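You operate a simulated robot arm through the tools that you are given. There is no shell and no other tool. Be economical: measure what you need, move in short steps, check, and stop when the job is done.

Carry out the task below with a simulated robot arm. There is one attempt and no reset: what you move stays moved.

TASK
Give the blue jar on the green rig 4 strokes, then tray it by the felt.
Fine: stained felt AGAIN, clean KEEP; the arm ends up.
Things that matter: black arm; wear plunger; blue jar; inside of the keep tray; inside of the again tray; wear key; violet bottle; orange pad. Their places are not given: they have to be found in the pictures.

It is judged by the outcome, as a careful person would: the job done as asked, and still so three seconds after it is handed in. It fails if anything else is knocked over, pushed out of place, dropped, spilled or broken.

THE ROBOT
A 7-joint arm with a two-finger parallel gripper, fixed in place. Base frame: the origin is at the foot of the arm, x ahead of it, y to its left, z up; the work surface is at about z = 0.76. Lengths are in m, angles in degrees, forces in N, time in s.
With the tool pointing down near the work surface it reaches from about 0.3 to 0.7 m from the base axis. Its first joint turns from -66.0 to 66.0 degrees. Payload 1.57 kg.
Tool frame: the origin (TCP) lies between the finger pads and is the grasp point; the fingertips stand 0.03 m ahead of it; z points along the fingers, y is the line along which they close. The gripper opens to 0.11 m. The fingers are 0.024 m wide and 0.012 m thick; the gripper's body (0.048 by 0.112 m) begins 0.078 m behind the TCP.
Orientation is told as [roll, pitch, yaw] about the base's x, y, z axes, in that order, counted from this pose: with the fingers straight down and closing along the base's y, the tool's x points along the base's -x, its y along +y and its z along -z.

THE INTERFACE
- The arm moves only by the tool jog_arm. Its argument "steps" is a list of rows, each a list of 7 numbers: the shift along the tool's x, y, z in units of 150 mm (1.0 is 150 mm), then the turn, a rotation vector about the tool's x, y, z in units of 45 degrees (1.0 is 45 degrees), then the gripper command, from -1 (shut) to 1 (fully open), values between in proportion. In form: [[dx, dy, dz, ax, ay, az, jaw], ...]. A call has 1 to 10 rows; each row is the pose to reach, as a shift and turn from the pose commanded when the call began, along the tool's axes at that moment. A call with a number of a shift or a turn outside -1 to 1 is refused whole. A row lasts 0.2 s, in which the tool goes at most 0.05 m and 8.6 degrees; a call with a longer step from one row to the next is refused whole, and so is a gripper value outside its range. A pose out of reach is approached as far as the arm can. The call stops where the force on the tool passes 70 N (or 10 N more than at its start, if that is more) or the arm is blocked; 0.2 s more then pass. The fingers move at their own pace (about 0.108 m/s each) and stop on an object; they squeeze with about 28 N. The grip force told is the motor's: it shows also when the fingers shut on nothing. Time passes only in rows, and 0.2 s behind the last, so rows that repeat a pose let the fingers close. It gives the time, the measured TCP pose, the force on the tool (base axes), the opening and the grip force at its end, in the units of the frame above (readings bear some noise), and new pictures: "pictures" is both (left out), scene, wrist or none.
- Cameras (640 x 400 px; columns grow to the right, rows downward): "scene" is fixed at [0.167, -0.3925, 1.4008]; the picture's right is [0.76, -0.64, 0.00], its down [-0.39, -0.46, -0.80] and it looks along [0.51, 0.61, -0.60] (base axes); focal length 369 px, centre (320, 200). "wrist" rides on the gripper at [-0.036, 0, -0.08] in the tool frame; the picture's right is [0.00, -1.00, 0.00], its down [0.97, 0.00, -0.24] and it looks along [0.24, 0.00, 0.97] (tool axes); focal length 218 px, centre (320, 200).
- measure_at(camera, pixels): for up to 12 pixels [column, row] of the newest picture of that camera ("zoom" is the newest enlarged one), the place [x, y, z] in the base frame of the surface seen there, good to about 0.003 m. No time passes.
- enlarge(camera, box): a new picture of the part [left, top, right, bottom] of that camera's present view, enlarged. No time passes.
- hand_in(): hands the job in; it is judged then, once.

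Work in short steps. Measure before you move; look again where a grasp or a placing could have gone wrong, and mend it. You have 80 turns and 120 pictures in all, the two below and enlarged ones among them. Open the gripper and draw the arm clear of the work before you hand the job in, unless the task says otherwise; then end with one line.

The tools are called after "Call:" by a JSON object that holds its "name" and its "arguments". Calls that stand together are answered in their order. jog_arm: Moves the arm, as the interface text tells. Its arguments: {"type":"object","properties":{"steps":{"type":"array"},"pictures":{"type":"string","enum":["both","scene","wrist","none"]}},"required":["steps"]} The other tools are called the same way: measure_at (camera, pixels) gives the place of the surface under pixels of a picture; enlarge (camera, box) takes an enlarged picture of a part of a camera's view; hand_in () hands the job in.

At the start:

```text
time_s: 0.0
tcp_pos: [0.4361, 0.0862, 1.1077]
ee_rot: [-0.1, -0.1, 0.0]
wrist_force: [1.0, -1.1, 0.8]
gripper_width: 0.1099
grasp_force: 0.0
```

scene: 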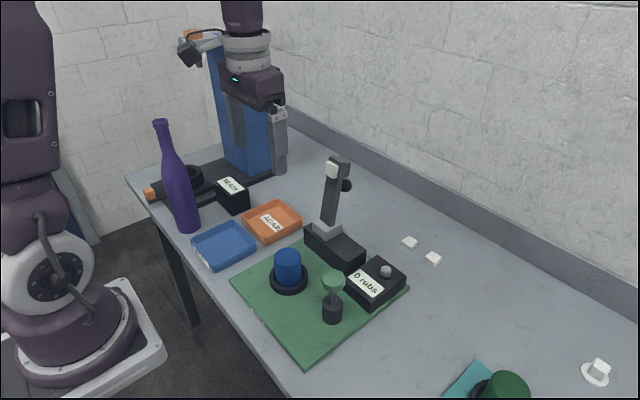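
wrist: 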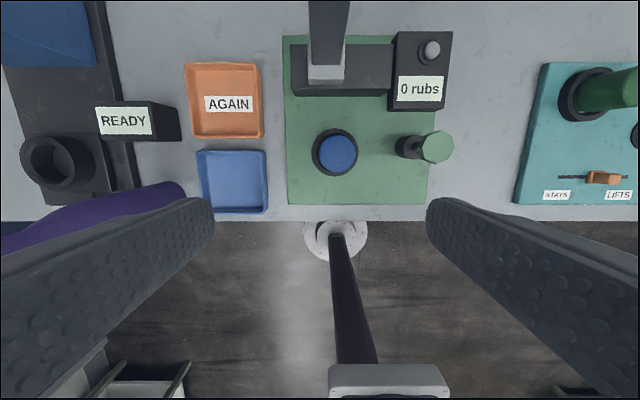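

I'll look closer at the rig and at the other devices first.

Call:
{"name": "enlarge", "arguments": {"camera": "scene", "box": [220, 140, 460, 370]}}

Call:
{"name": "enlarge", "arguments": {"camera": "scene", "box": [120, 20, 320, 280]}}

Call:
{"name": "enlarge", "arguments": {"camera": "wrist", "box": [180, 0, 480, 220]}}

Call:
{"name": "enlarge", "arguments": {"camera": "wrist", "box": [500, 40, 640, 220]}}

Call:
{"name": "measure_at", "arguments": {"camera": "scene", "pixels": [[287, 252], [290, 284], [332, 278], [333, 305], [386, 271], [332, 170], [346, 185], [333, 230], [320, 340], [272, 220], [222, 245], [370, 275]]}}

Call:
{"name": "measure_at", "arguments": {"camera": "wrist", "pixels": [[338, 152], [437, 147], [407, 147], [430, 50], [326, 75], [340, 50], [330, 20], [232, 180], [223, 120], [418, 40], [288, 40], [290, 202]]}}

```text
1.74 times, centred on (340, 255) of scene
```

zoom: 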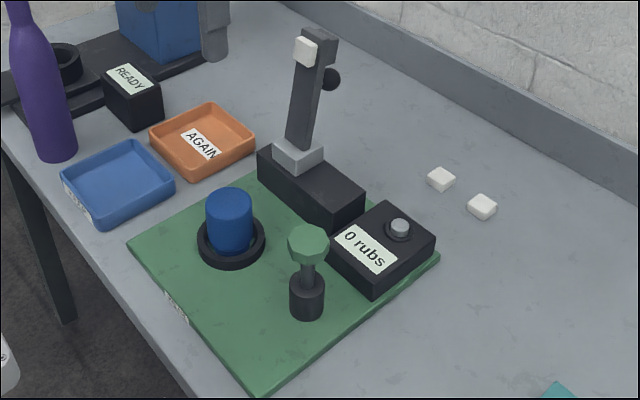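

```text
1.54 times, centred on (220, 150) of scene
```

zoom: 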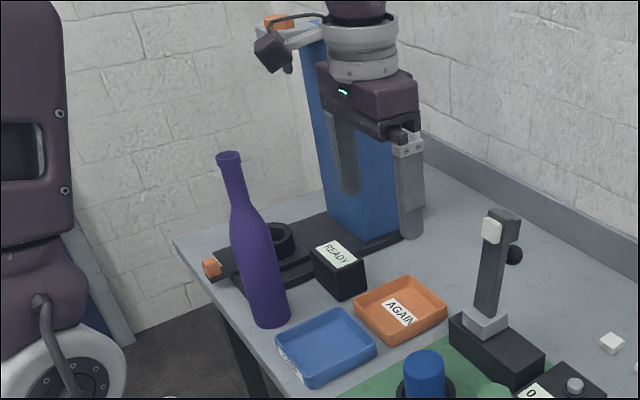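

```text
1.82 times, centred on (330, 110) of wrist
```

zoom: 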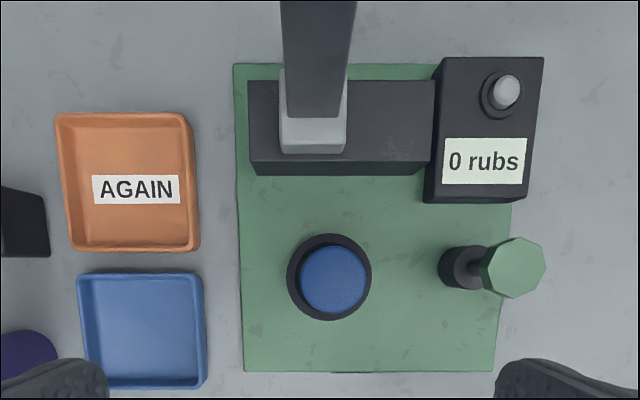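

```text
2.22 times, centred on (570, 130) of wrist
```

zoom: 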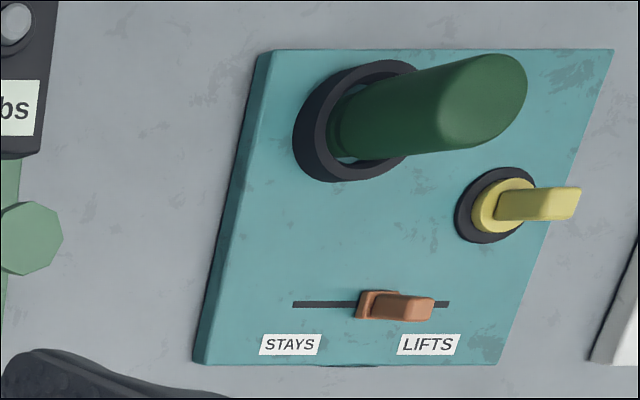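

```text
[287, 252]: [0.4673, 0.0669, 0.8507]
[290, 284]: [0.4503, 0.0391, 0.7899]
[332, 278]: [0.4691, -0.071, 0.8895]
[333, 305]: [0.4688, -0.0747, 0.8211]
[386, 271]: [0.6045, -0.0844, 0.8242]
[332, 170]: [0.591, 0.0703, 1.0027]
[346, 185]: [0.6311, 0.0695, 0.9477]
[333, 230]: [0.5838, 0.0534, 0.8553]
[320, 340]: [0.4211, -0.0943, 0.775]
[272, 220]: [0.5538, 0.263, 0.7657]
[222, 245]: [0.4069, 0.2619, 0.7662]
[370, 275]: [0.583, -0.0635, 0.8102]
```

```text
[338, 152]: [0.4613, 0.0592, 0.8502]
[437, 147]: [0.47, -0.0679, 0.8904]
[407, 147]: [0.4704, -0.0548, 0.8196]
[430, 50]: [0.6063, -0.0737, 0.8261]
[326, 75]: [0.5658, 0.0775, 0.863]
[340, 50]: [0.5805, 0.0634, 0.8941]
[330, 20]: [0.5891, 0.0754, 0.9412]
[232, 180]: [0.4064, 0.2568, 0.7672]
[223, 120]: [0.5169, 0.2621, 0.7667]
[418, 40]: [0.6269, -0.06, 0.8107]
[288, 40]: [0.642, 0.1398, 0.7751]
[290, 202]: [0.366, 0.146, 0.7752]
```

Call:
{"name": "enlarge", "arguments": {"camera": "scene", "box": [300, 145, 420, 225]}}

Call:
{"name": "enlarge", "arguments": {"camera": "scene", "box": [225, 240, 345, 320]}}

Call:
{"name": "enlarge", "arguments": {"camera": "scene", "box": [320, 220, 440, 330]}}

Call:
{"name": "enlarge", "arguments": {"camera": "scene", "box": [130, 120, 260, 280]}}

```text
5.00 times, centred on (360, 185) of scene
```

zoom: 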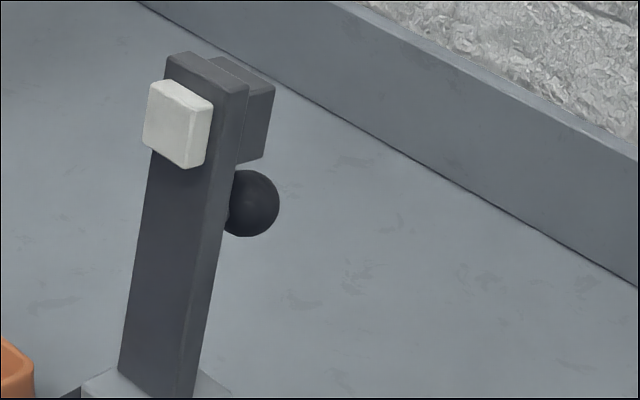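

```text
5.00 times, centred on (285, 280) of scene
```

zoom: 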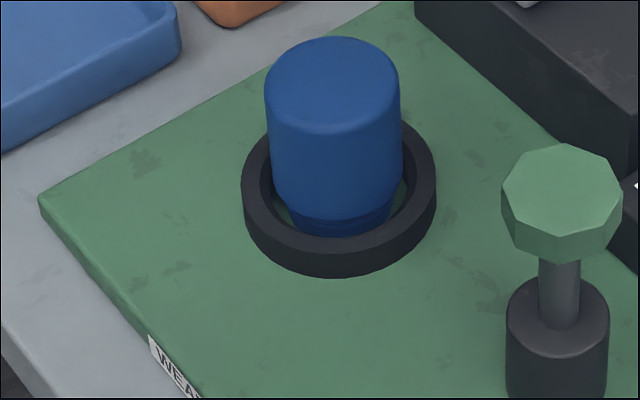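

```text
3.64 times, centred on (380, 275) of scene
```

zoom: 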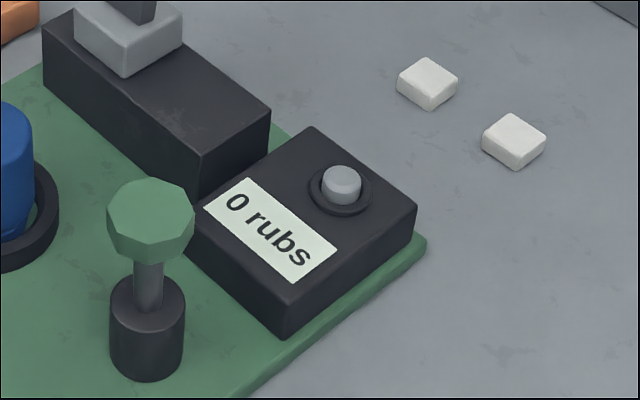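

```text
2.50 times, centred on (195, 200) of scene
```

zoom: 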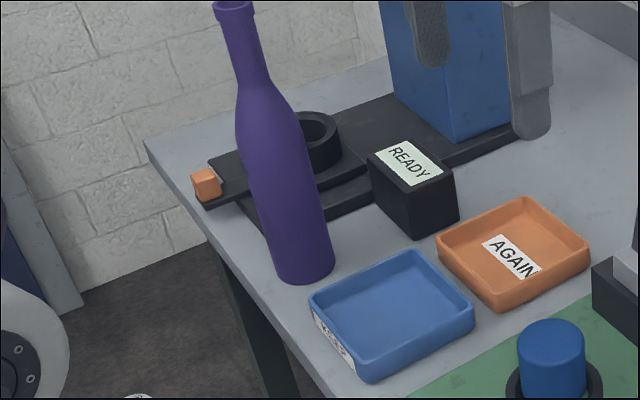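

Call:
{"name": "enlarge", "arguments": {"camera": "scene", "box": [300, 145, 380, 245]}}

Call:
{"name": "measure_at", "arguments": {"camera": "scene", "pixels": [[341, 158], [330, 160], [348, 163], [349, 170], [333, 163], [350, 186], [347, 181], [343, 190], [326, 220], [336, 222], [320, 228], [330, 200]]}}

```text
4.00 times, centred on (340, 195) of scene
```

zoom: 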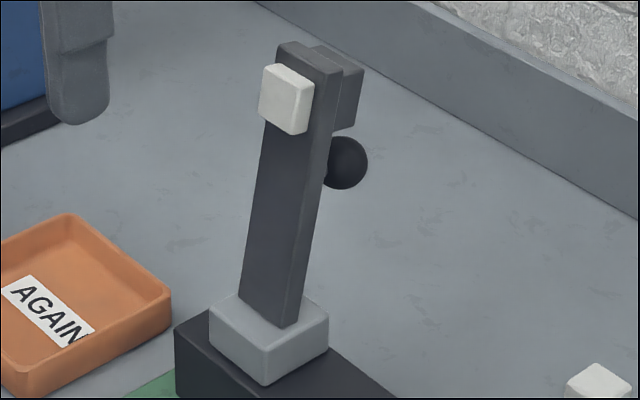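

```text
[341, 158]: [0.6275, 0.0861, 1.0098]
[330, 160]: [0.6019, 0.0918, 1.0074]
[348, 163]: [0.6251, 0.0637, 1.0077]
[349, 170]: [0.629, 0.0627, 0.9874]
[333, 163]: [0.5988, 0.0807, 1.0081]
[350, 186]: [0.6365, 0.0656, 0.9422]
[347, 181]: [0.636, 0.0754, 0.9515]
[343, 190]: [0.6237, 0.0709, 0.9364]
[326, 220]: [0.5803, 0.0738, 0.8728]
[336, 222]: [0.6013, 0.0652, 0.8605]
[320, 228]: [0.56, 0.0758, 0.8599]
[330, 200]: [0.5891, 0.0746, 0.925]
```

Arm axis is near y≈0.077, leaning back about 8°, top at z≈1.01. I'll move above it with the gripper open and check alignment.

Call:
{"name": "jog_arm", "arguments": {"steps": [[-0.3, 0.02, 0, 0, 0, 0, 1], [-0.6, -0.03, 0, 0, 0, 0, 1], [-0.9, -0.06, 0, 0, 0, 0, 1], [-0.98, -0.06, 0, 0, 0, 0, 1]]}}

Call:
{"name": "jog_arm", "arguments": {"steps": [[-0.11, 0, 0, 0, 0, 0, 1], [-0.11, 0, 0, 0, 0, 0, 1]]}}

```text
time_s: 1.0
tcp_pos: [0.5796, 0.0757, 1.1074]
ee_rot: [0.0, 0.1, 0.0]
wrist_force: [0.2, -0.4, 0.6]
gripper_width: 0.1098
grasp_force: 0.1
```

scene: 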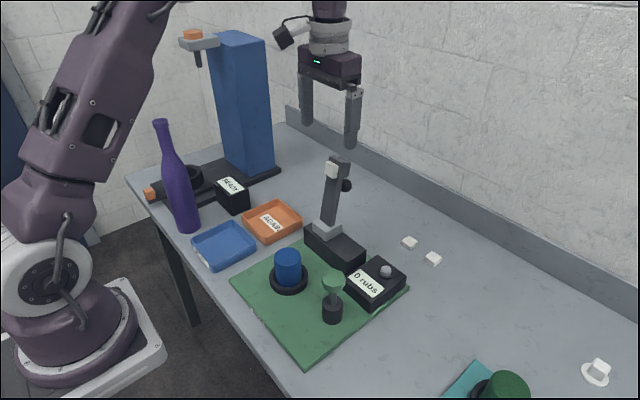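
wrist: 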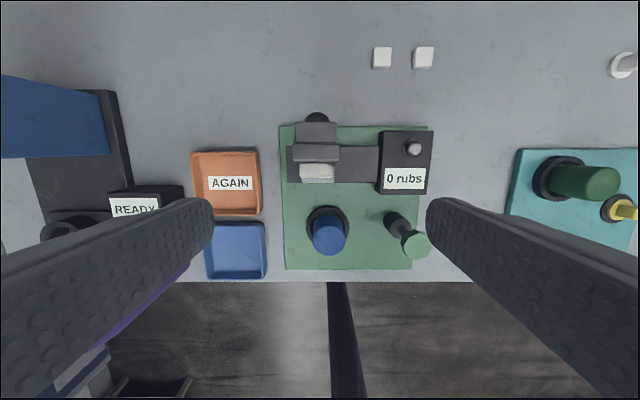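

```text
time_s: 1.6
tcp_pos: [0.5973, 0.0757, 1.1078]
ee_rot: [0.0, 0.0, 0.0]
wrist_force: [0.3, 0.8, 0.4]
gripper_width: 0.1099
grasp_force: 0.0
```

scene: 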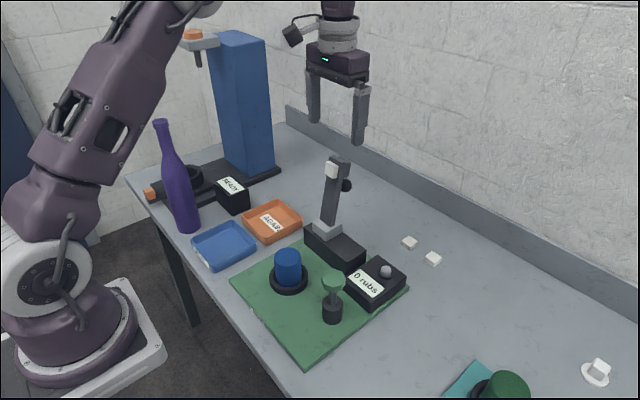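
wrist: 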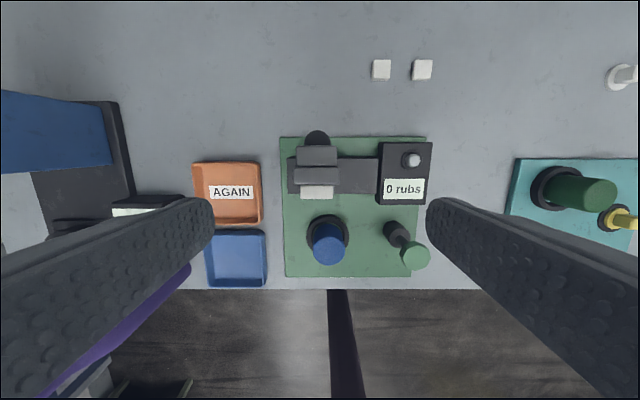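

The arm is centred at column ~318 between the fingers. I'll descend around its upper part, then close gently.

Call:
{"name": "jog_arm", "arguments": {"steps": [[-0.02, 0.005, 0.3, 0, 0, 0, 1], [-0.02, 0.005, 0.6, 0, 0, 0, 1], [-0.02, 0.005, 0.85, 0, 0, 0, 1], [-0.02, 0.005, 0.97, 0, 0, 0, 1]]}}

Call:
{"name": "jog_arm", "arguments": {"steps": [[0, 0, 0, 0, 0, 0, 0], [0, 0, 0, 0, 0, 0, -0.3], [0, 0, 0, 0, 0, 0, -0.6], [0, 0, 0, 0, 0, 0, -0.6]]}}

```text
time_s: 2.6
tcp_pos: [0.6045, 0.0782, 0.9626]
ee_rot: [0.0, 0.0, 0.0]
wrist_force: [0.0, 0.0, -0.1]
gripper_width: 0.1104
grasp_force: 0.0
```

scene: 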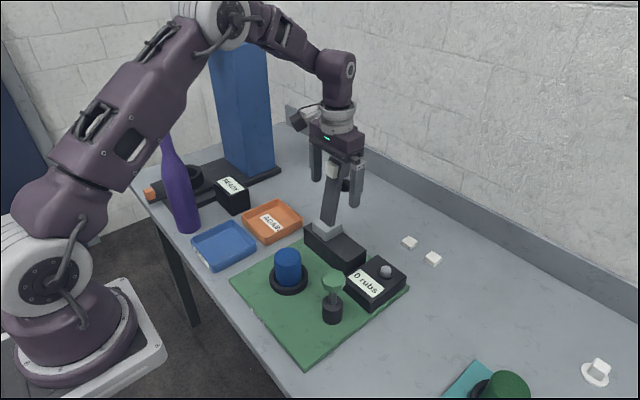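
wrist: 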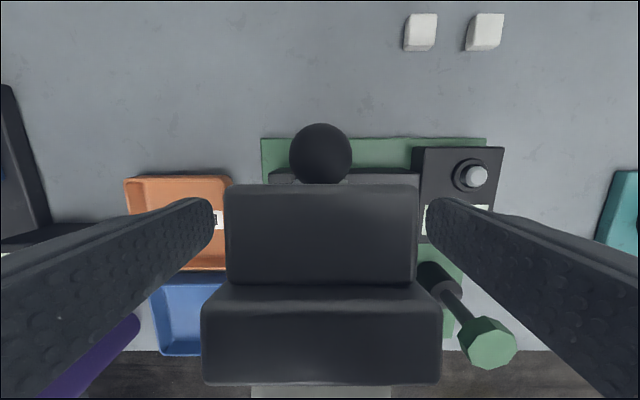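

```text
time_s: 3.6
tcp_pos: [0.6036, 0.0777, 0.9624]
ee_rot: [0.1, 0.0, 0.0]
wrist_force: [-0.4, -1.5, -3.0]
gripper_width: 0.0379
grasp_force: 43.9
```

scene: 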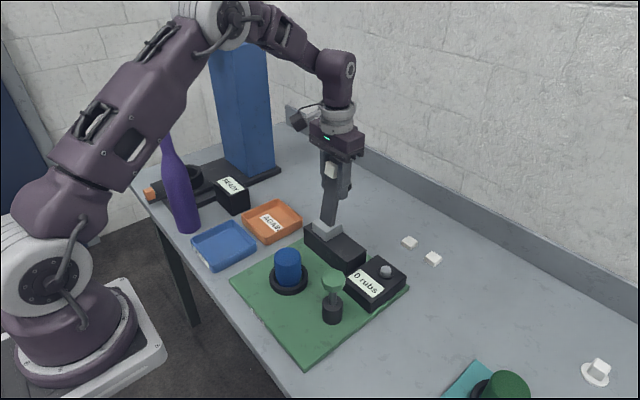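
wrist: 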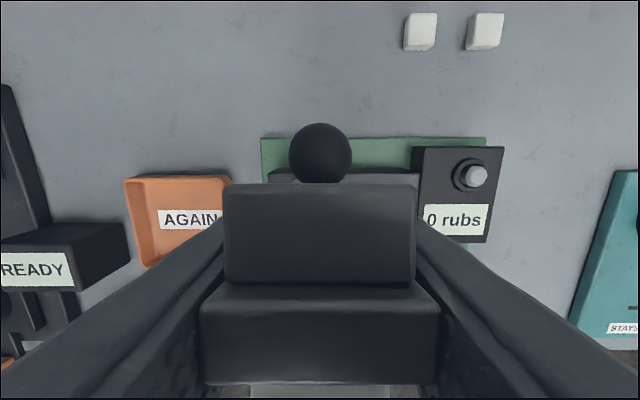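

The arm is gripped (0.038 wide). I'll swing it forward along its arc, a small part first, watching force.

Call:
{"name": "jog_arm", "arguments": {"steps": [[0.08, 0, -0.004, 0, 0, 0, -0.6], [0.157, 0, -0.004, 0, 0, 0, -0.6], [0.245, 0, 0.01, 0, 0, 0, -0.6], [0.329, 0, 0.034, 0, 0, 0, -0.6]]}}

```text
time_s: 4.6
tcp_pos: [0.5544, 0.079, 0.9569]
ee_rot: [0.0, 0.0, 0.0]
wrist_force: [10.1, 2.0, 12.4]
gripper_width: 0.0378
grasp_force: 44.1
```

scene: 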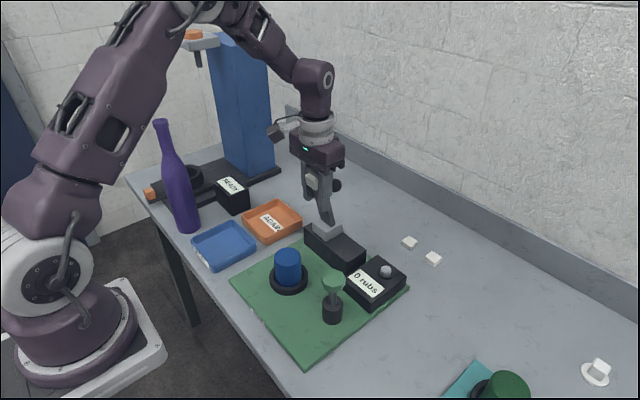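
wrist: 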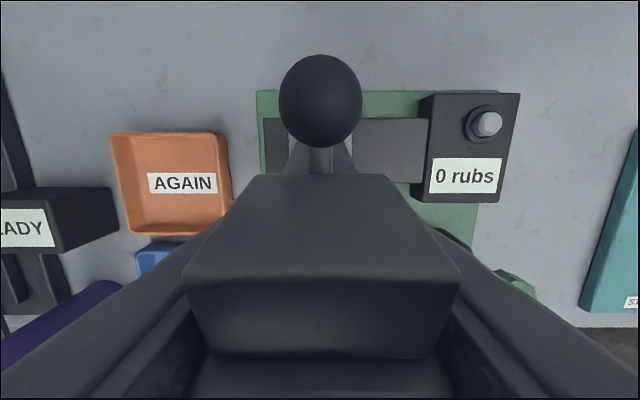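

Call:
{"name": "jog_arm", "arguments": {"steps": [[0.08, 0, 0.036, 0, 0, 0, -0.6], [0.157, 0, 0.082, 0, 0, 0, -0.6], [0.225, 0, 0.138, 0, 0, 0, -0.6], [0.287, 0, 0.201, 0, 0, 0, -0.6], [0.338, 0, 0.273, 0, 0, 0, -0.6], [0.383, 0, 0.351, 0, 0, 0, -0.6]]}}

```text
time_s: 6.0
tcp_pos: [0.4937, 0.077, 0.9036]
ee_rot: [0.0, 0.1, 0.0]
wrist_force: [-27.0, 4.5, 34.4]
gripper_width: 0.0374
grasp_force: 44.5
```

scene: 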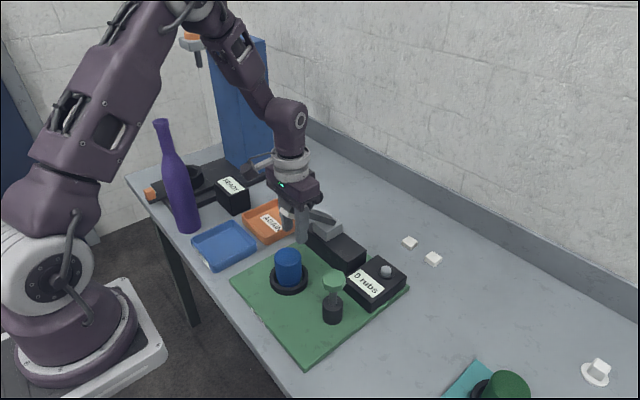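
wrist: 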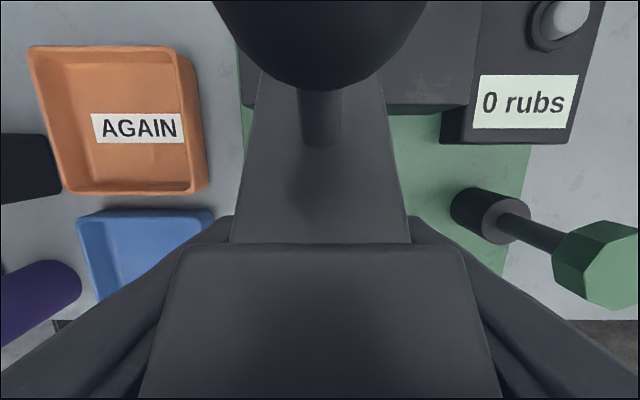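

Radial force is building (my hinge guess is a little off). I'll measure the arm's line now.

Call:
{"name": "measure_at", "arguments": {"camera": "wrist", "pixels": [[280, 100], [280, 170], [280, 235], [320, 170], [320, 260], [320, 330], [320, 40], [320, 75]]}}

Call:
{"name": "enlarge", "arguments": {"camera": "scene", "box": [230, 160, 390, 310]}}

```text
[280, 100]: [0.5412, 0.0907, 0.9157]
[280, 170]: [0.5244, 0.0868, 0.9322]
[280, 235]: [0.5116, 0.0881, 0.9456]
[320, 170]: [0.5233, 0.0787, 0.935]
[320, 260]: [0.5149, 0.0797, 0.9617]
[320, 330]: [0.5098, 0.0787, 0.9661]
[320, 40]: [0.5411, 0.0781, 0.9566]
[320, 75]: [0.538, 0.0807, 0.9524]
```

```text
2.67 times, centred on (310, 235) of scene
```

zoom: 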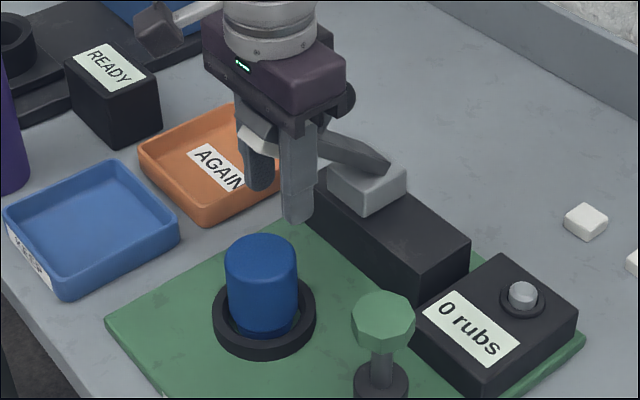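

The arm (now ~45°) resists and has slipped upward in the pads. I'll open the fingers and see whether it stays by itself.

Call:
{"name": "jog_arm", "arguments": {"steps": [[0, 0, 0, 0, 0, 0, -0.25], [0, 0, 0, 0, 0, 0, -0.2]]}}

```text
time_s: 6.6
tcp_pos: [0.4959, 0.0773, 0.9038]
ee_rot: [0.0, 0.0, -0.1]
wrist_force: [-0.4, 0.2, -0.6]
gripper_width: 0.0441
grasp_force: 0.1
```

scene: 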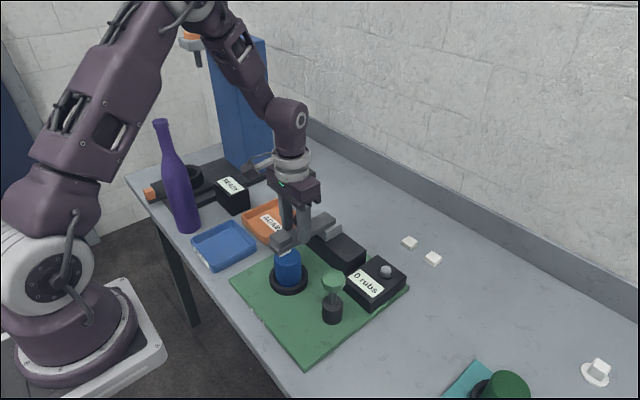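
wrist: 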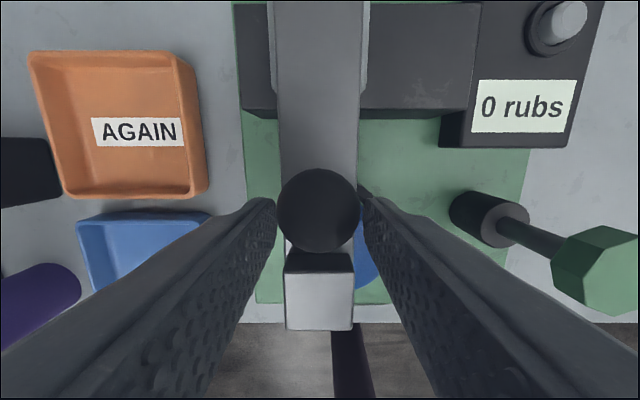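

The arm dropped onto the jar and rests level. I'll open wider, rise, and look.

Call:
{"name": "jog_arm", "arguments": {"steps": [[0, 0, 0, 0, 0, 0, 0.3], [0, 0, -0.3, 0, 0, 0, 0.3], [0, 0, -0.6, 0, 0, 0, 0.3], [0.25, 0, -0.85, 0, 0, 0, 0.3]]}}

Call:
{"name": "enlarge", "arguments": {"camera": "scene", "box": [230, 200, 420, 330]}}

```text
refused: row 4 steps farther than a row can; nothing moved
```

```text
3.08 times, centred on (325, 265) of scene
```

zoom: 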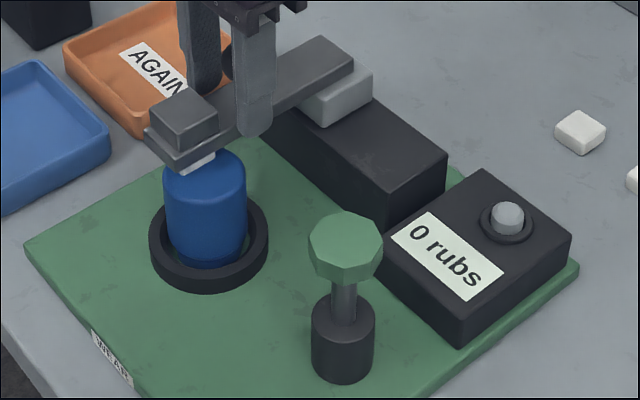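

Call:
{"name": "jog_arm", "arguments": {"steps": [[0, 0, 0, 0, 0, 0, 0.3], [0, 0, -0.3, 0, 0, 0, 0.3], [0, 0, -0.6, 0, 0, 0, 0.3], [0.05, -0.3, -0.6, 0, 0, 0, -0.3], [0.1, -0.6, -0.6, 0, 0, 0, -1], [0.15, -0.9, -0.6, 0, 0, 0, -1], [0.15, -0.97, -0.6, 0, 0, 0, -1]]}}

Call:
{"name": "measure_at", "arguments": {"camera": "scene", "pixels": [[332, 276], [332, 271], [325, 276], [339, 276], [332, 282], [333, 312]]}}

```text
time_s: 8.2
tcp_pos: [0.4744, -0.0669, 0.9943]
ee_rot: [0.0, 0.1, 0.1]
wrist_force: [0.0, 0.6, 0.3]
gripper_width: 0.0002
grasp_force: 21.5
```

scene: 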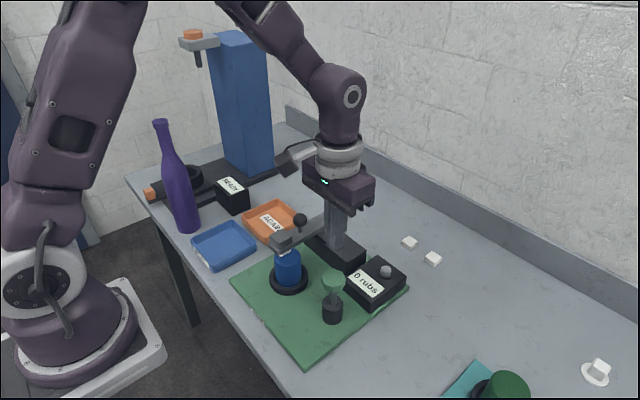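
wrist: 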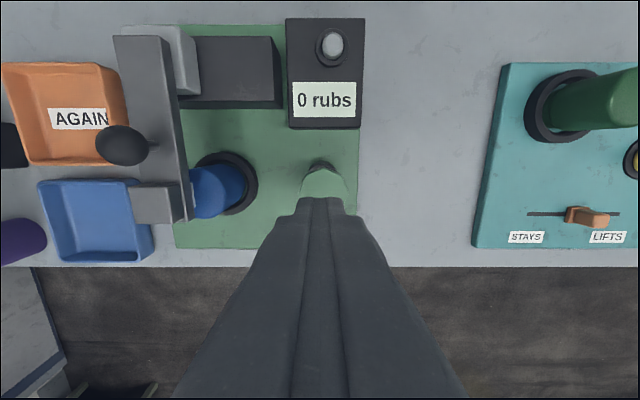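

```text
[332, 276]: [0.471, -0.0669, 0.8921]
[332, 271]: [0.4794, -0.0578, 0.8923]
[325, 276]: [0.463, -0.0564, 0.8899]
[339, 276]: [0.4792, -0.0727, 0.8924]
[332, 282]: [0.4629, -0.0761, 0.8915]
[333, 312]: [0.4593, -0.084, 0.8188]
```

Above the plunger cap (0.471,-0.066,0.891). I'll descend and press in steps.

Call:
{"name": "jog_arm", "arguments": {"steps": [[0.02, 0, 0.25, 0, 0, 0, -1], [0.02, 0, 0.46, 0, 0, 0, -1], [0.02, 0, 0.52, 0, 0, 0, -1], [0.02, 0, 0.58, 0, 0, 0, -1]]}}

Call:
{"name": "enlarge", "arguments": {"camera": "scene", "box": [230, 200, 420, 330]}}

```text
time_s: 9.2
tcp_pos: [0.4702, -0.0663, 0.9049]
ee_rot: [0.0, -0.1, 0.0]
wrist_force: [-0.1, 3.1, 8.3]
gripper_width: 0.0
grasp_force: 21.1
```

scene: 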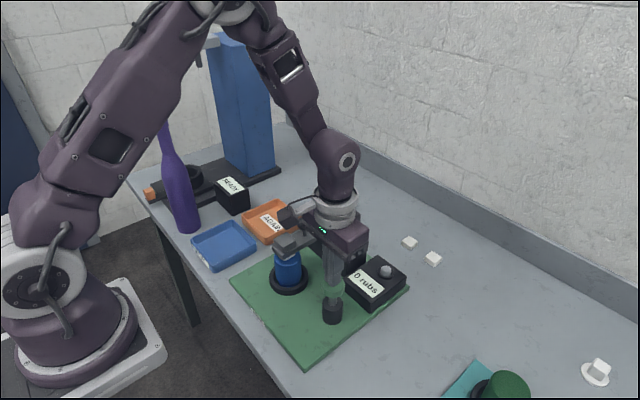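
wrist: 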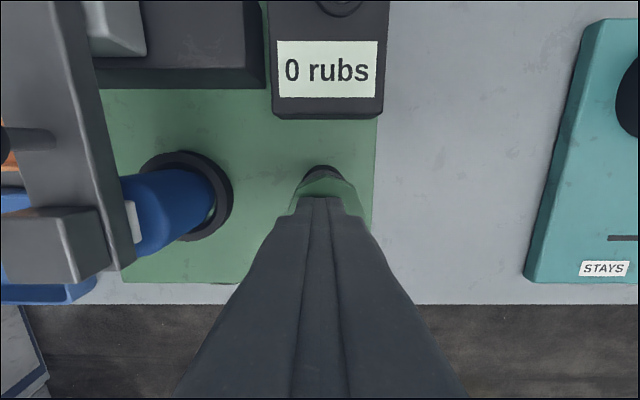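

```text
3.08 times, centred on (325, 265) of scene
```

zoom: 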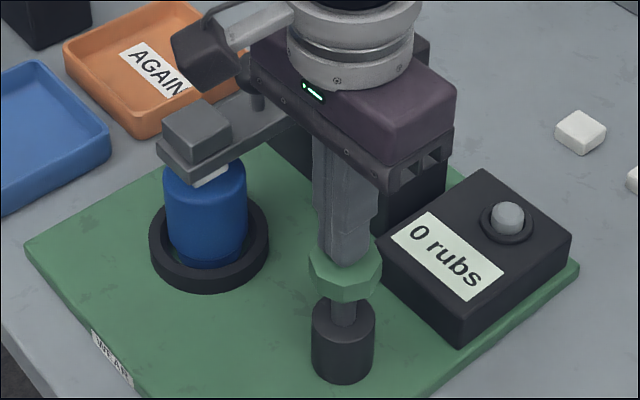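

Spring contact at ~8 N. Press deeper.

Call:
{"name": "jog_arm", "arguments": {"steps": [[0, 0, 0.06, 0, 0, 0, -1], [0, 0, 0.12, 0, 0, 0, -1], [0, 0, 0.12, 0, 0, 0, -1]], "pictures": "wrist"}}

```text
time_s: 10.0
tcp_pos: [0.4706, -0.0677, 0.8895]
ee_rot: [-0.1, 0.0, 0.0]
wrist_force: [4.3, -0.4, 9.0]
gripper_width: 0.0001
grasp_force: 21.0
```

wrist: 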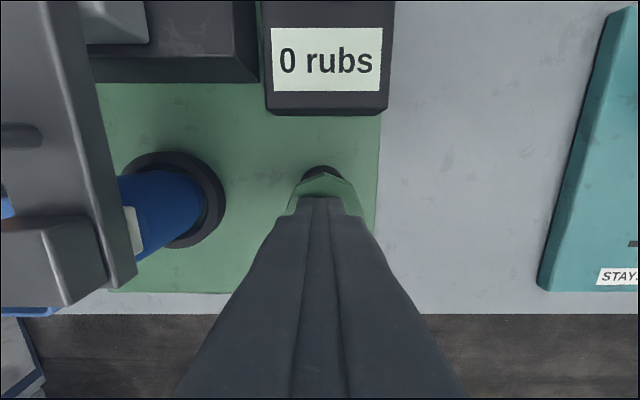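

Call:
{"name": "jog_arm", "arguments": {"steps": [[0, 0, 0.06, 0, 0, 0, -1], [0, 0, 0.12, 0, 0, 0, -1], [0, 0, 0.18, 0, 0, 0, -1], [0, 0, 0.18, 0, 0, 0, -1]], "pictures": "both"}}

```text
time_s: 10.5
tcp_pos: [0.4695, -0.0679, 0.8797]
ee_rot: [0.0, -0.2, -0.1]
wrist_force: [-10.4, 3.7, 28.8]
gripper_width: 0.0001
grasp_force: 21.8
stopped in row 2: the force on the tool passed its limit (the readings are from after the stop); the commanded pose is now the measured one
```

scene: 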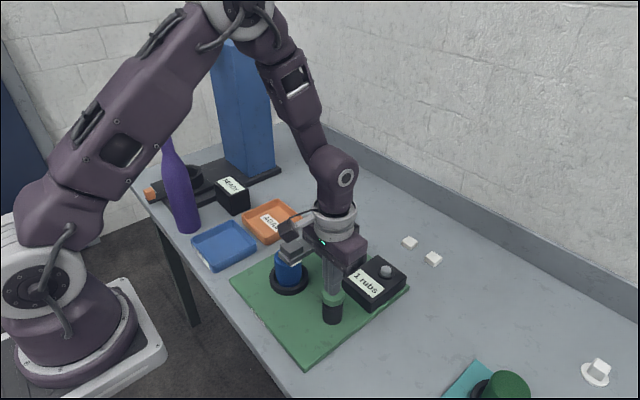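
wrist: 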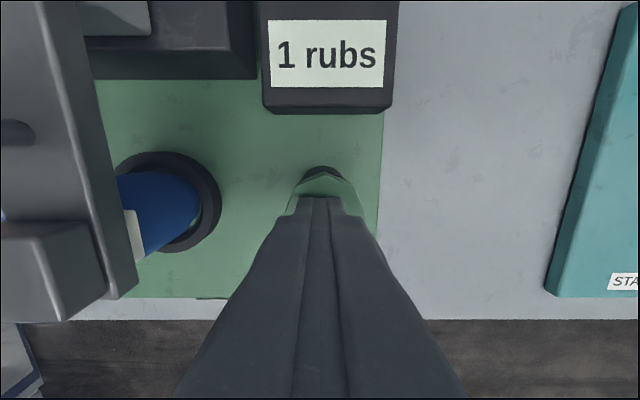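

Counter shows 1 at the bottom (z≈0.88). Release fully and press again.

Call:
{"name": "jog_arm", "arguments": {"steps": [[0, 0, -0.15, 0, 0, 0, -1], [0, 0, -0.33, 0, 0, 0, -1], [0, 0, -0.33, 0, 0, 0, -1]], "pictures": "wrist"}}

Call:
{"name": "jog_arm", "arguments": {"steps": [[0, 0, 0.13, 0, 0, 0, -1], [0, 0, 0.23, 0, 0, 0, -1], [0, 0, 0.29, 0, 0, 0, -1], [0, 0, 0.33, 0, 0, 0, -1], [0, 0, 0.34, 0, 0, 0, -1]], "pictures": "wrist"}}

```text
time_s: 11.3
tcp_pos: [0.472, -0.0675, 0.9308]
ee_rot: [0.1, -0.3, 0.0]
wrist_force: [-0.3, 0.3, 0.4]
gripper_width: 0.0
grasp_force: 20.9
```

wrist: 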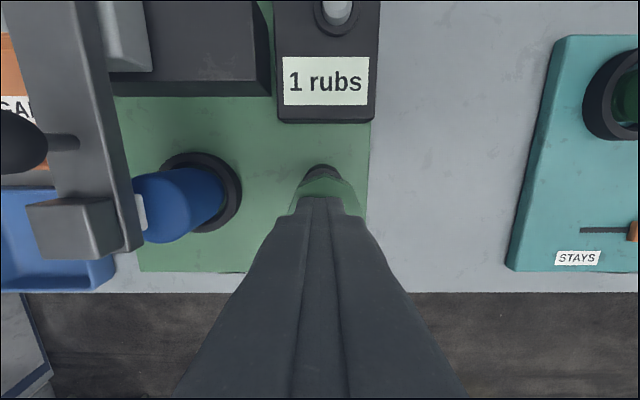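

```text
time_s: 12.6
tcp_pos: [0.4724, -0.0677, 0.8815]
ee_rot: [-0.1, -0.5, 0.0]
wrist_force: [-7.0, 3.0, 25.0]
gripper_width: 0.0
grasp_force: 21.6
stopped in row 5: the force on the tool passed its limit (the readings are from after the stop); the commanded pose is now the measured one
```

wrist: 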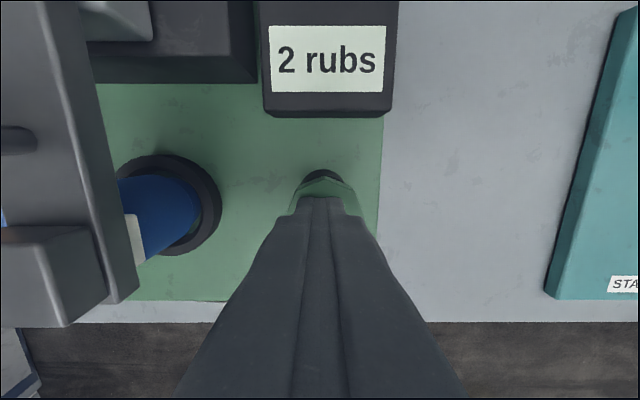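

Two. Repeat for the third.

Call:
{"name": "jog_arm", "arguments": {"steps": [[0, 0, -0.15, 0, 0, 0, -1], [0, 0, -0.33, 0, 0, 0, -1], [0, 0, -0.33, 0, 0, 0, -1]], "pictures": "none"}}

Call:
{"name": "jog_arm", "arguments": {"steps": [[0, 0, 0.13, 0, 0, 0, -1], [0, 0, 0.23, 0, 0, 0, -1], [0, 0, 0.29, 0, 0, 0, -1], [0, 0, 0.33, 0, 0, 0, -1], [0, 0, 0.34, 0, 0, 0, -1]], "pictures": "both"}}

```text
time_s: 13.4
tcp_pos: [0.4717, -0.0678, 0.9315]
ee_rot: [0.0, -0.6, 0.0]
wrist_force: [-0.2, -0.3, -0.7]
gripper_width: 0.0001
grasp_force: 21.3
```

```text
time_s: 14.6
tcp_pos: [0.4728, -0.0675, 0.8811]
ee_rot: [-0.1, -0.6, 0.0]
wrist_force: [-8.4, 3.6, 26.0]
gripper_width: 0.0
grasp_force: 21.1
stopped in row 5: the force on the tool passed its limit (the readings are from after the stop); the commanded pose is now the measured one
```

scene: 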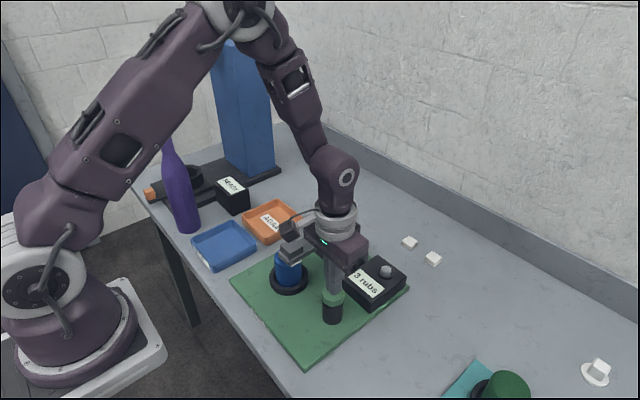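
wrist: 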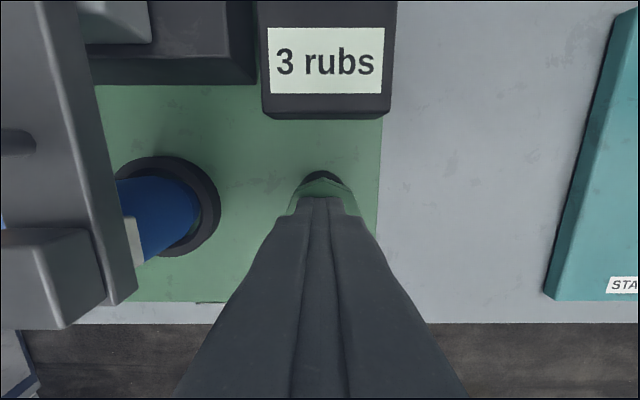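

Three. Once more.

Call:
{"name": "jog_arm", "arguments": {"steps": [[0, 0, -0.15, 0, 0, 0, -1], [0, 0, -0.33, 0, 0, 0, -1], [0, 0, -0.33, 0, 0, 0, -1]], "pictures": "none"}}

Call:
{"name": "jog_arm", "arguments": {"steps": [[0, 0, 0.13, 0, 0, 0, -1], [0, 0, 0.23, 0, 0, 0, -1], [0, 0, 0.29, 0, 0, 0, -1], [0, 0, 0.33, 0, 0, 0, -1], [0, 0, 0.34, 0, 0, 0, -1]], "pictures": "wrist"}}

Call:
{"name": "jog_arm", "arguments": {"steps": [[0, 0, -0.15, 0, 0, 0, -1], [0, 0, -0.45, 0, 0, 0, -1], [0, 0, -0.75, 0, 0, 0, -1], [0, 0, -0.75, 0, 0, 0, -1]], "pictures": "both"}}

```text
time_s: 15.4
tcp_pos: [0.4717, -0.0696, 0.9292]
ee_rot: [-0.1, -0.6, 0.0]
wrist_force: [-0.1, 0.2, 0.2]
gripper_width: 0.0
grasp_force: 22.0
```

```text
time_s: 16.8
tcp_pos: [0.4722, -0.0683, 0.8818]
ee_rot: [-0.1, -0.7, 0.0]
wrist_force: [-7.6, 2.3, 25.4]
gripper_width: 0.0002
grasp_force: 21.8
stopped in row 5: the force on the tool passed its limit (the readings are from after the stop); the commanded pose is now the measured one
```

wrist: 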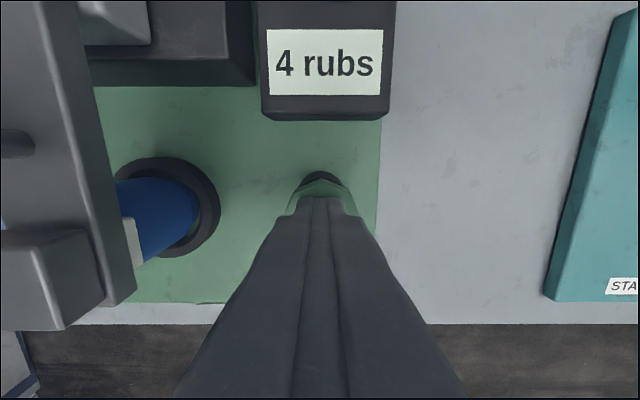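

```text
time_s: 17.8
tcp_pos: [0.4722, -0.068, 0.9918]
ee_rot: [-0.1, -0.8, 0.0]
wrist_force: [-0.6, 0.1, 0.5]
gripper_width: 0.0
grasp_force: 20.8
```

scene: 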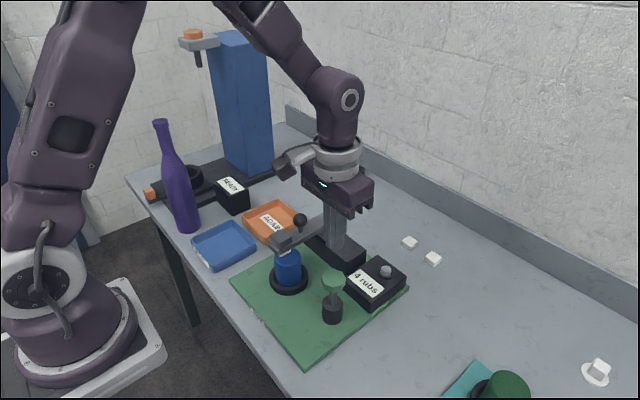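
wrist: 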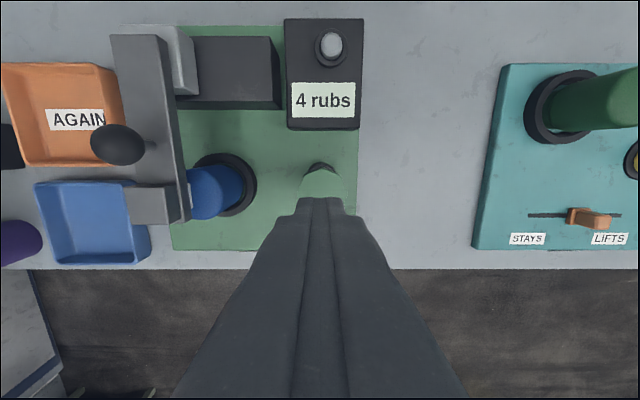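

4 rubs recorded. Now measure the knob and arm geometry for raising it.

Call:
{"name": "enlarge", "arguments": {"camera": "scene", "box": [260, 200, 350, 300]}}

Call:
{"name": "measure_at", "arguments": {"camera": "scene", "pixels": [[300, 219], [295, 219], [305, 219], [300, 215], [300, 224], [284, 238], [280, 232], [290, 246], [272, 236], [290, 231], [305, 234], [325, 222]]}}

Call:
{"name": "measure_at", "arguments": {"camera": "wrist", "pixels": [[118, 143], [148, 205], [130, 190], [165, 190], [178, 215], [140, 60], [150, 100], [165, 130], [160, 60]]}}

```text
4.00 times, centred on (305, 250) of scene
```

zoom: 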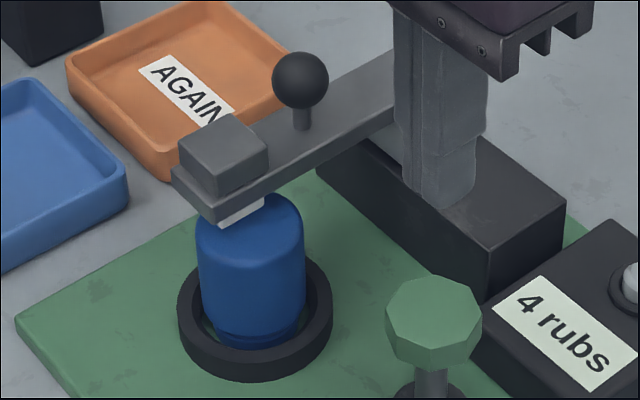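

```text
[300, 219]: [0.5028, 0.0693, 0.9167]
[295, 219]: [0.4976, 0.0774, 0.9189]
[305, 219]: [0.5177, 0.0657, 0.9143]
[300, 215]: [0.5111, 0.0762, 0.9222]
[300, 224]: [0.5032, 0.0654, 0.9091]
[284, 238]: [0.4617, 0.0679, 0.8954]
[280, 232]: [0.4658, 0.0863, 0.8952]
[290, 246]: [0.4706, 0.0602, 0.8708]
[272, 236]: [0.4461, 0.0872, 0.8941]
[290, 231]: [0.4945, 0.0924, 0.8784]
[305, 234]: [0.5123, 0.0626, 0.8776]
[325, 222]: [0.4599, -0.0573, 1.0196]
```

```text
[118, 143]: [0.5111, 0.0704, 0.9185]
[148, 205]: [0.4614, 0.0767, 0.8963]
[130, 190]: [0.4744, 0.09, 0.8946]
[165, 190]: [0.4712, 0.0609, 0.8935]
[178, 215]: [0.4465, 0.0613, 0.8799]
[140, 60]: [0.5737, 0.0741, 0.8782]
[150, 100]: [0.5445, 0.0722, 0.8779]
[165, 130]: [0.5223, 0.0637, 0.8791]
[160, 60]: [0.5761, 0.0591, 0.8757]
```

Knob centre ≈ (0.510, 0.077, 0.911), radius ~0.013. I'll move above it with the gripper part open.

Call:
{"name": "jog_arm", "arguments": {"steps": [[-0.09, 0.3, 0, 0, 0.018, 0, 0], [-0.19, 0.6, 0, 0, 0.018, 0, 0.1], [-0.287, 0.9, 0, 0, 0.018, 0, 0.1], [-0.287, 0.967, 0, 0, 0.018, 0, 0.1], [-0.287, 0.967, 0, 0, 0.018, 0, 0.1]]}}

```text
time_s: 19.0
tcp_pos: [0.5154, 0.0728, 0.9937]
ee_rot: [-0.1, 0.1, 0.0]
wrist_force: [-0.1, 1.1, 0.1]
gripper_width: 0.0604
grasp_force: 0.1
```

scene: 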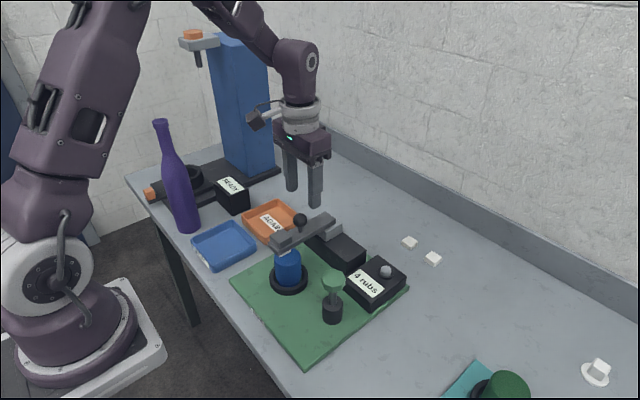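
wrist: 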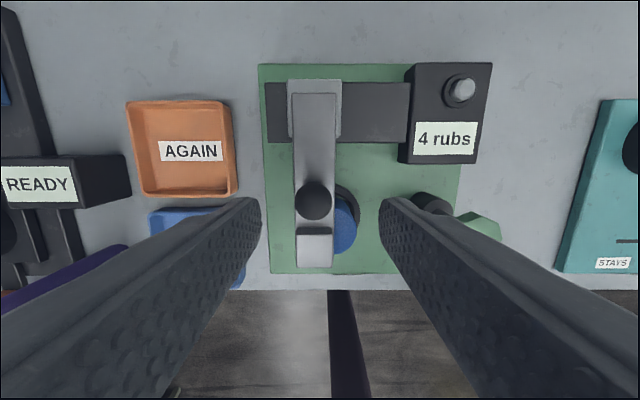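

Call:
{"name": "jog_arm", "arguments": {"steps": [[0, 0.03, 0.2, 0, 0, 0, 0.1], [0, 0.03, 0.4, 0, 0, 0, 0.1], [0, 0.03, 0.45, 0, 0, 0, 0.1], [0, 0.03, 0.45, 0, 0, 0, -0.3], [0, 0.03, 0.45, 0, 0, 0, -0.7], [0, 0.03, 0.45, 0, 0, 0, -0.8]]}}

Call:
{"name": "enlarge", "arguments": {"camera": "scene", "box": [250, 170, 370, 300]}}

```text
time_s: 20.4
tcp_pos: [0.5164, 0.0777, 0.9242]
ee_rot: [-0.2, 0.1, -0.1]
wrist_force: [0.5, -5.2, -4.6]
gripper_width: 0.0292
grasp_force: 39.2
```

scene: 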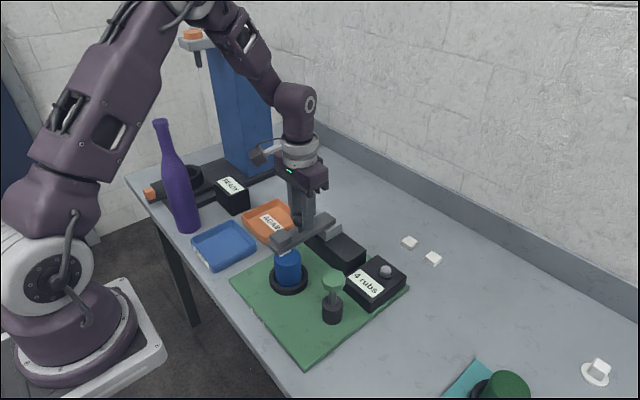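
wrist: 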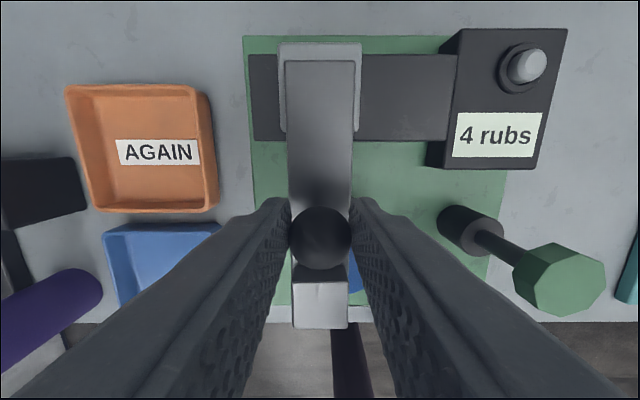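

```text
3.08 times, centred on (310, 235) of scene
```

zoom: 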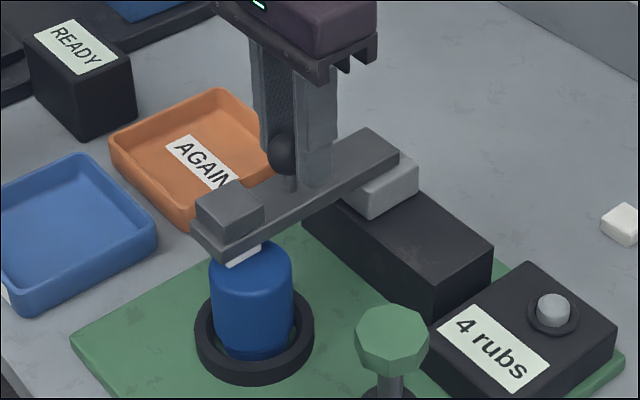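

The knob is held. Lift along the arc, first part.

Call:
{"name": "jog_arm", "arguments": {"steps": [[-0.03, 0, -0.043, 0, 0, 0, -0.8], [-0.062, 0, -0.085, 0, 0, 0, -0.8], [-0.1, 0, -0.122, 0, 0, 0, -0.8], [-0.138, 0, -0.157, 0, 0, 0, -0.8], [-0.18, 0, -0.187, 0, 0, 0, -0.8], [-0.225, 0, -0.215, 0, 0, 0, -0.8]]}}

```text
time_s: 21.8
tcp_pos: [0.55, 0.0828, 0.9572]
ee_rot: [0.2, -0.2, 0.1]
wrist_force: [-0.7, -0.1, 0.3]
gripper_width: 0.0109
grasp_force: 0.1
```

scene: 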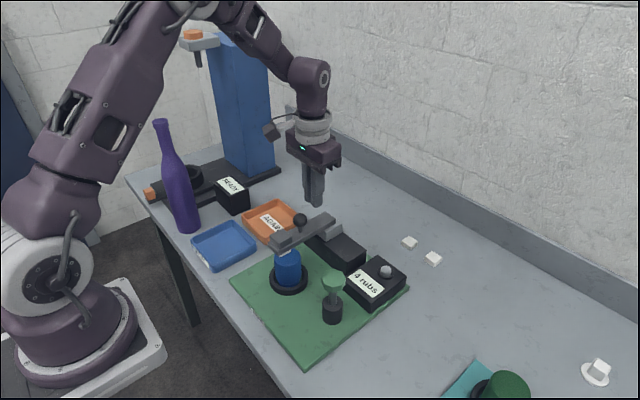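
wrist: 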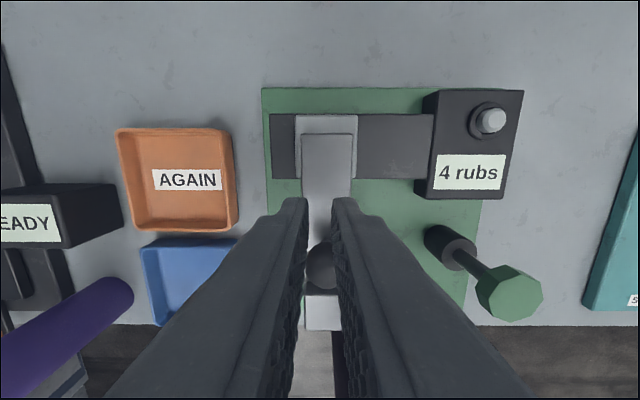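

The knob slipped out; the arm is still down and the jar is unmoved. Re-measure the knob for a centred, deeper grip.

Call:
{"name": "jog_arm", "arguments": {"steps": [[0.1, 0, -0.2, 0, 0, 0, -0.3], [0.24, 0, -0.22, 0, 0, 0, 0], [0.24, 0, -0.22, 0, 0, 0, 0]]}}

Call:
{"name": "measure_at", "arguments": {"camera": "scene", "pixels": [[300, 219], [297, 217], [303, 217], [300, 215], [300, 224], [284, 238], [290, 231], [305, 234]]}}

Call:
{"name": "enlarge", "arguments": {"camera": "wrist", "box": [240, 60, 400, 300]}}

```text
time_s: 22.6
tcp_pos: [0.5133, 0.0827, 0.9904]
ee_rot: [-0.1, 0.0, 0.0]
wrist_force: [0.1, 0.3, -0.2]
gripper_width: 0.0547
grasp_force: 0.0
```

scene: 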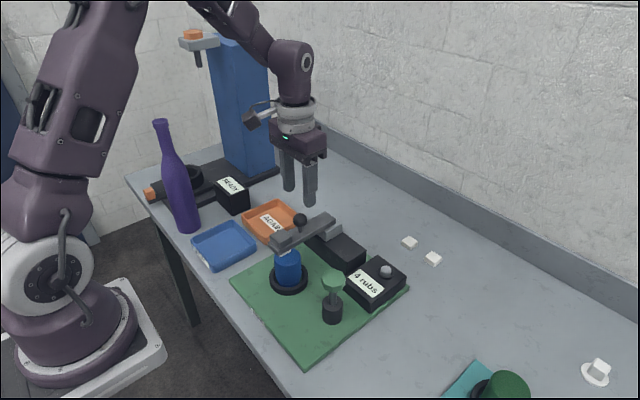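
wrist: 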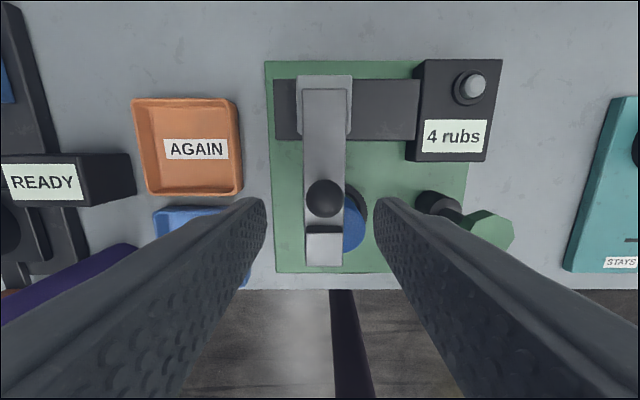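

```text
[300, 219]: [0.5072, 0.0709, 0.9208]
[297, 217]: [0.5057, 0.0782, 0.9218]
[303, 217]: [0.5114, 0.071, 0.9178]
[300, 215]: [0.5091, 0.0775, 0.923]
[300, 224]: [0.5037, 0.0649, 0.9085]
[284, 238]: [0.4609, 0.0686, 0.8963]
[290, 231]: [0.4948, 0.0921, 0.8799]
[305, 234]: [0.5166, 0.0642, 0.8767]
```

```text
1.67 times, centred on (320, 180) of wrist
```

zoom: 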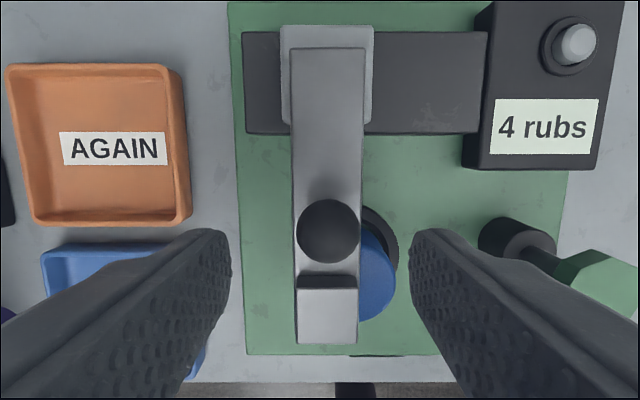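

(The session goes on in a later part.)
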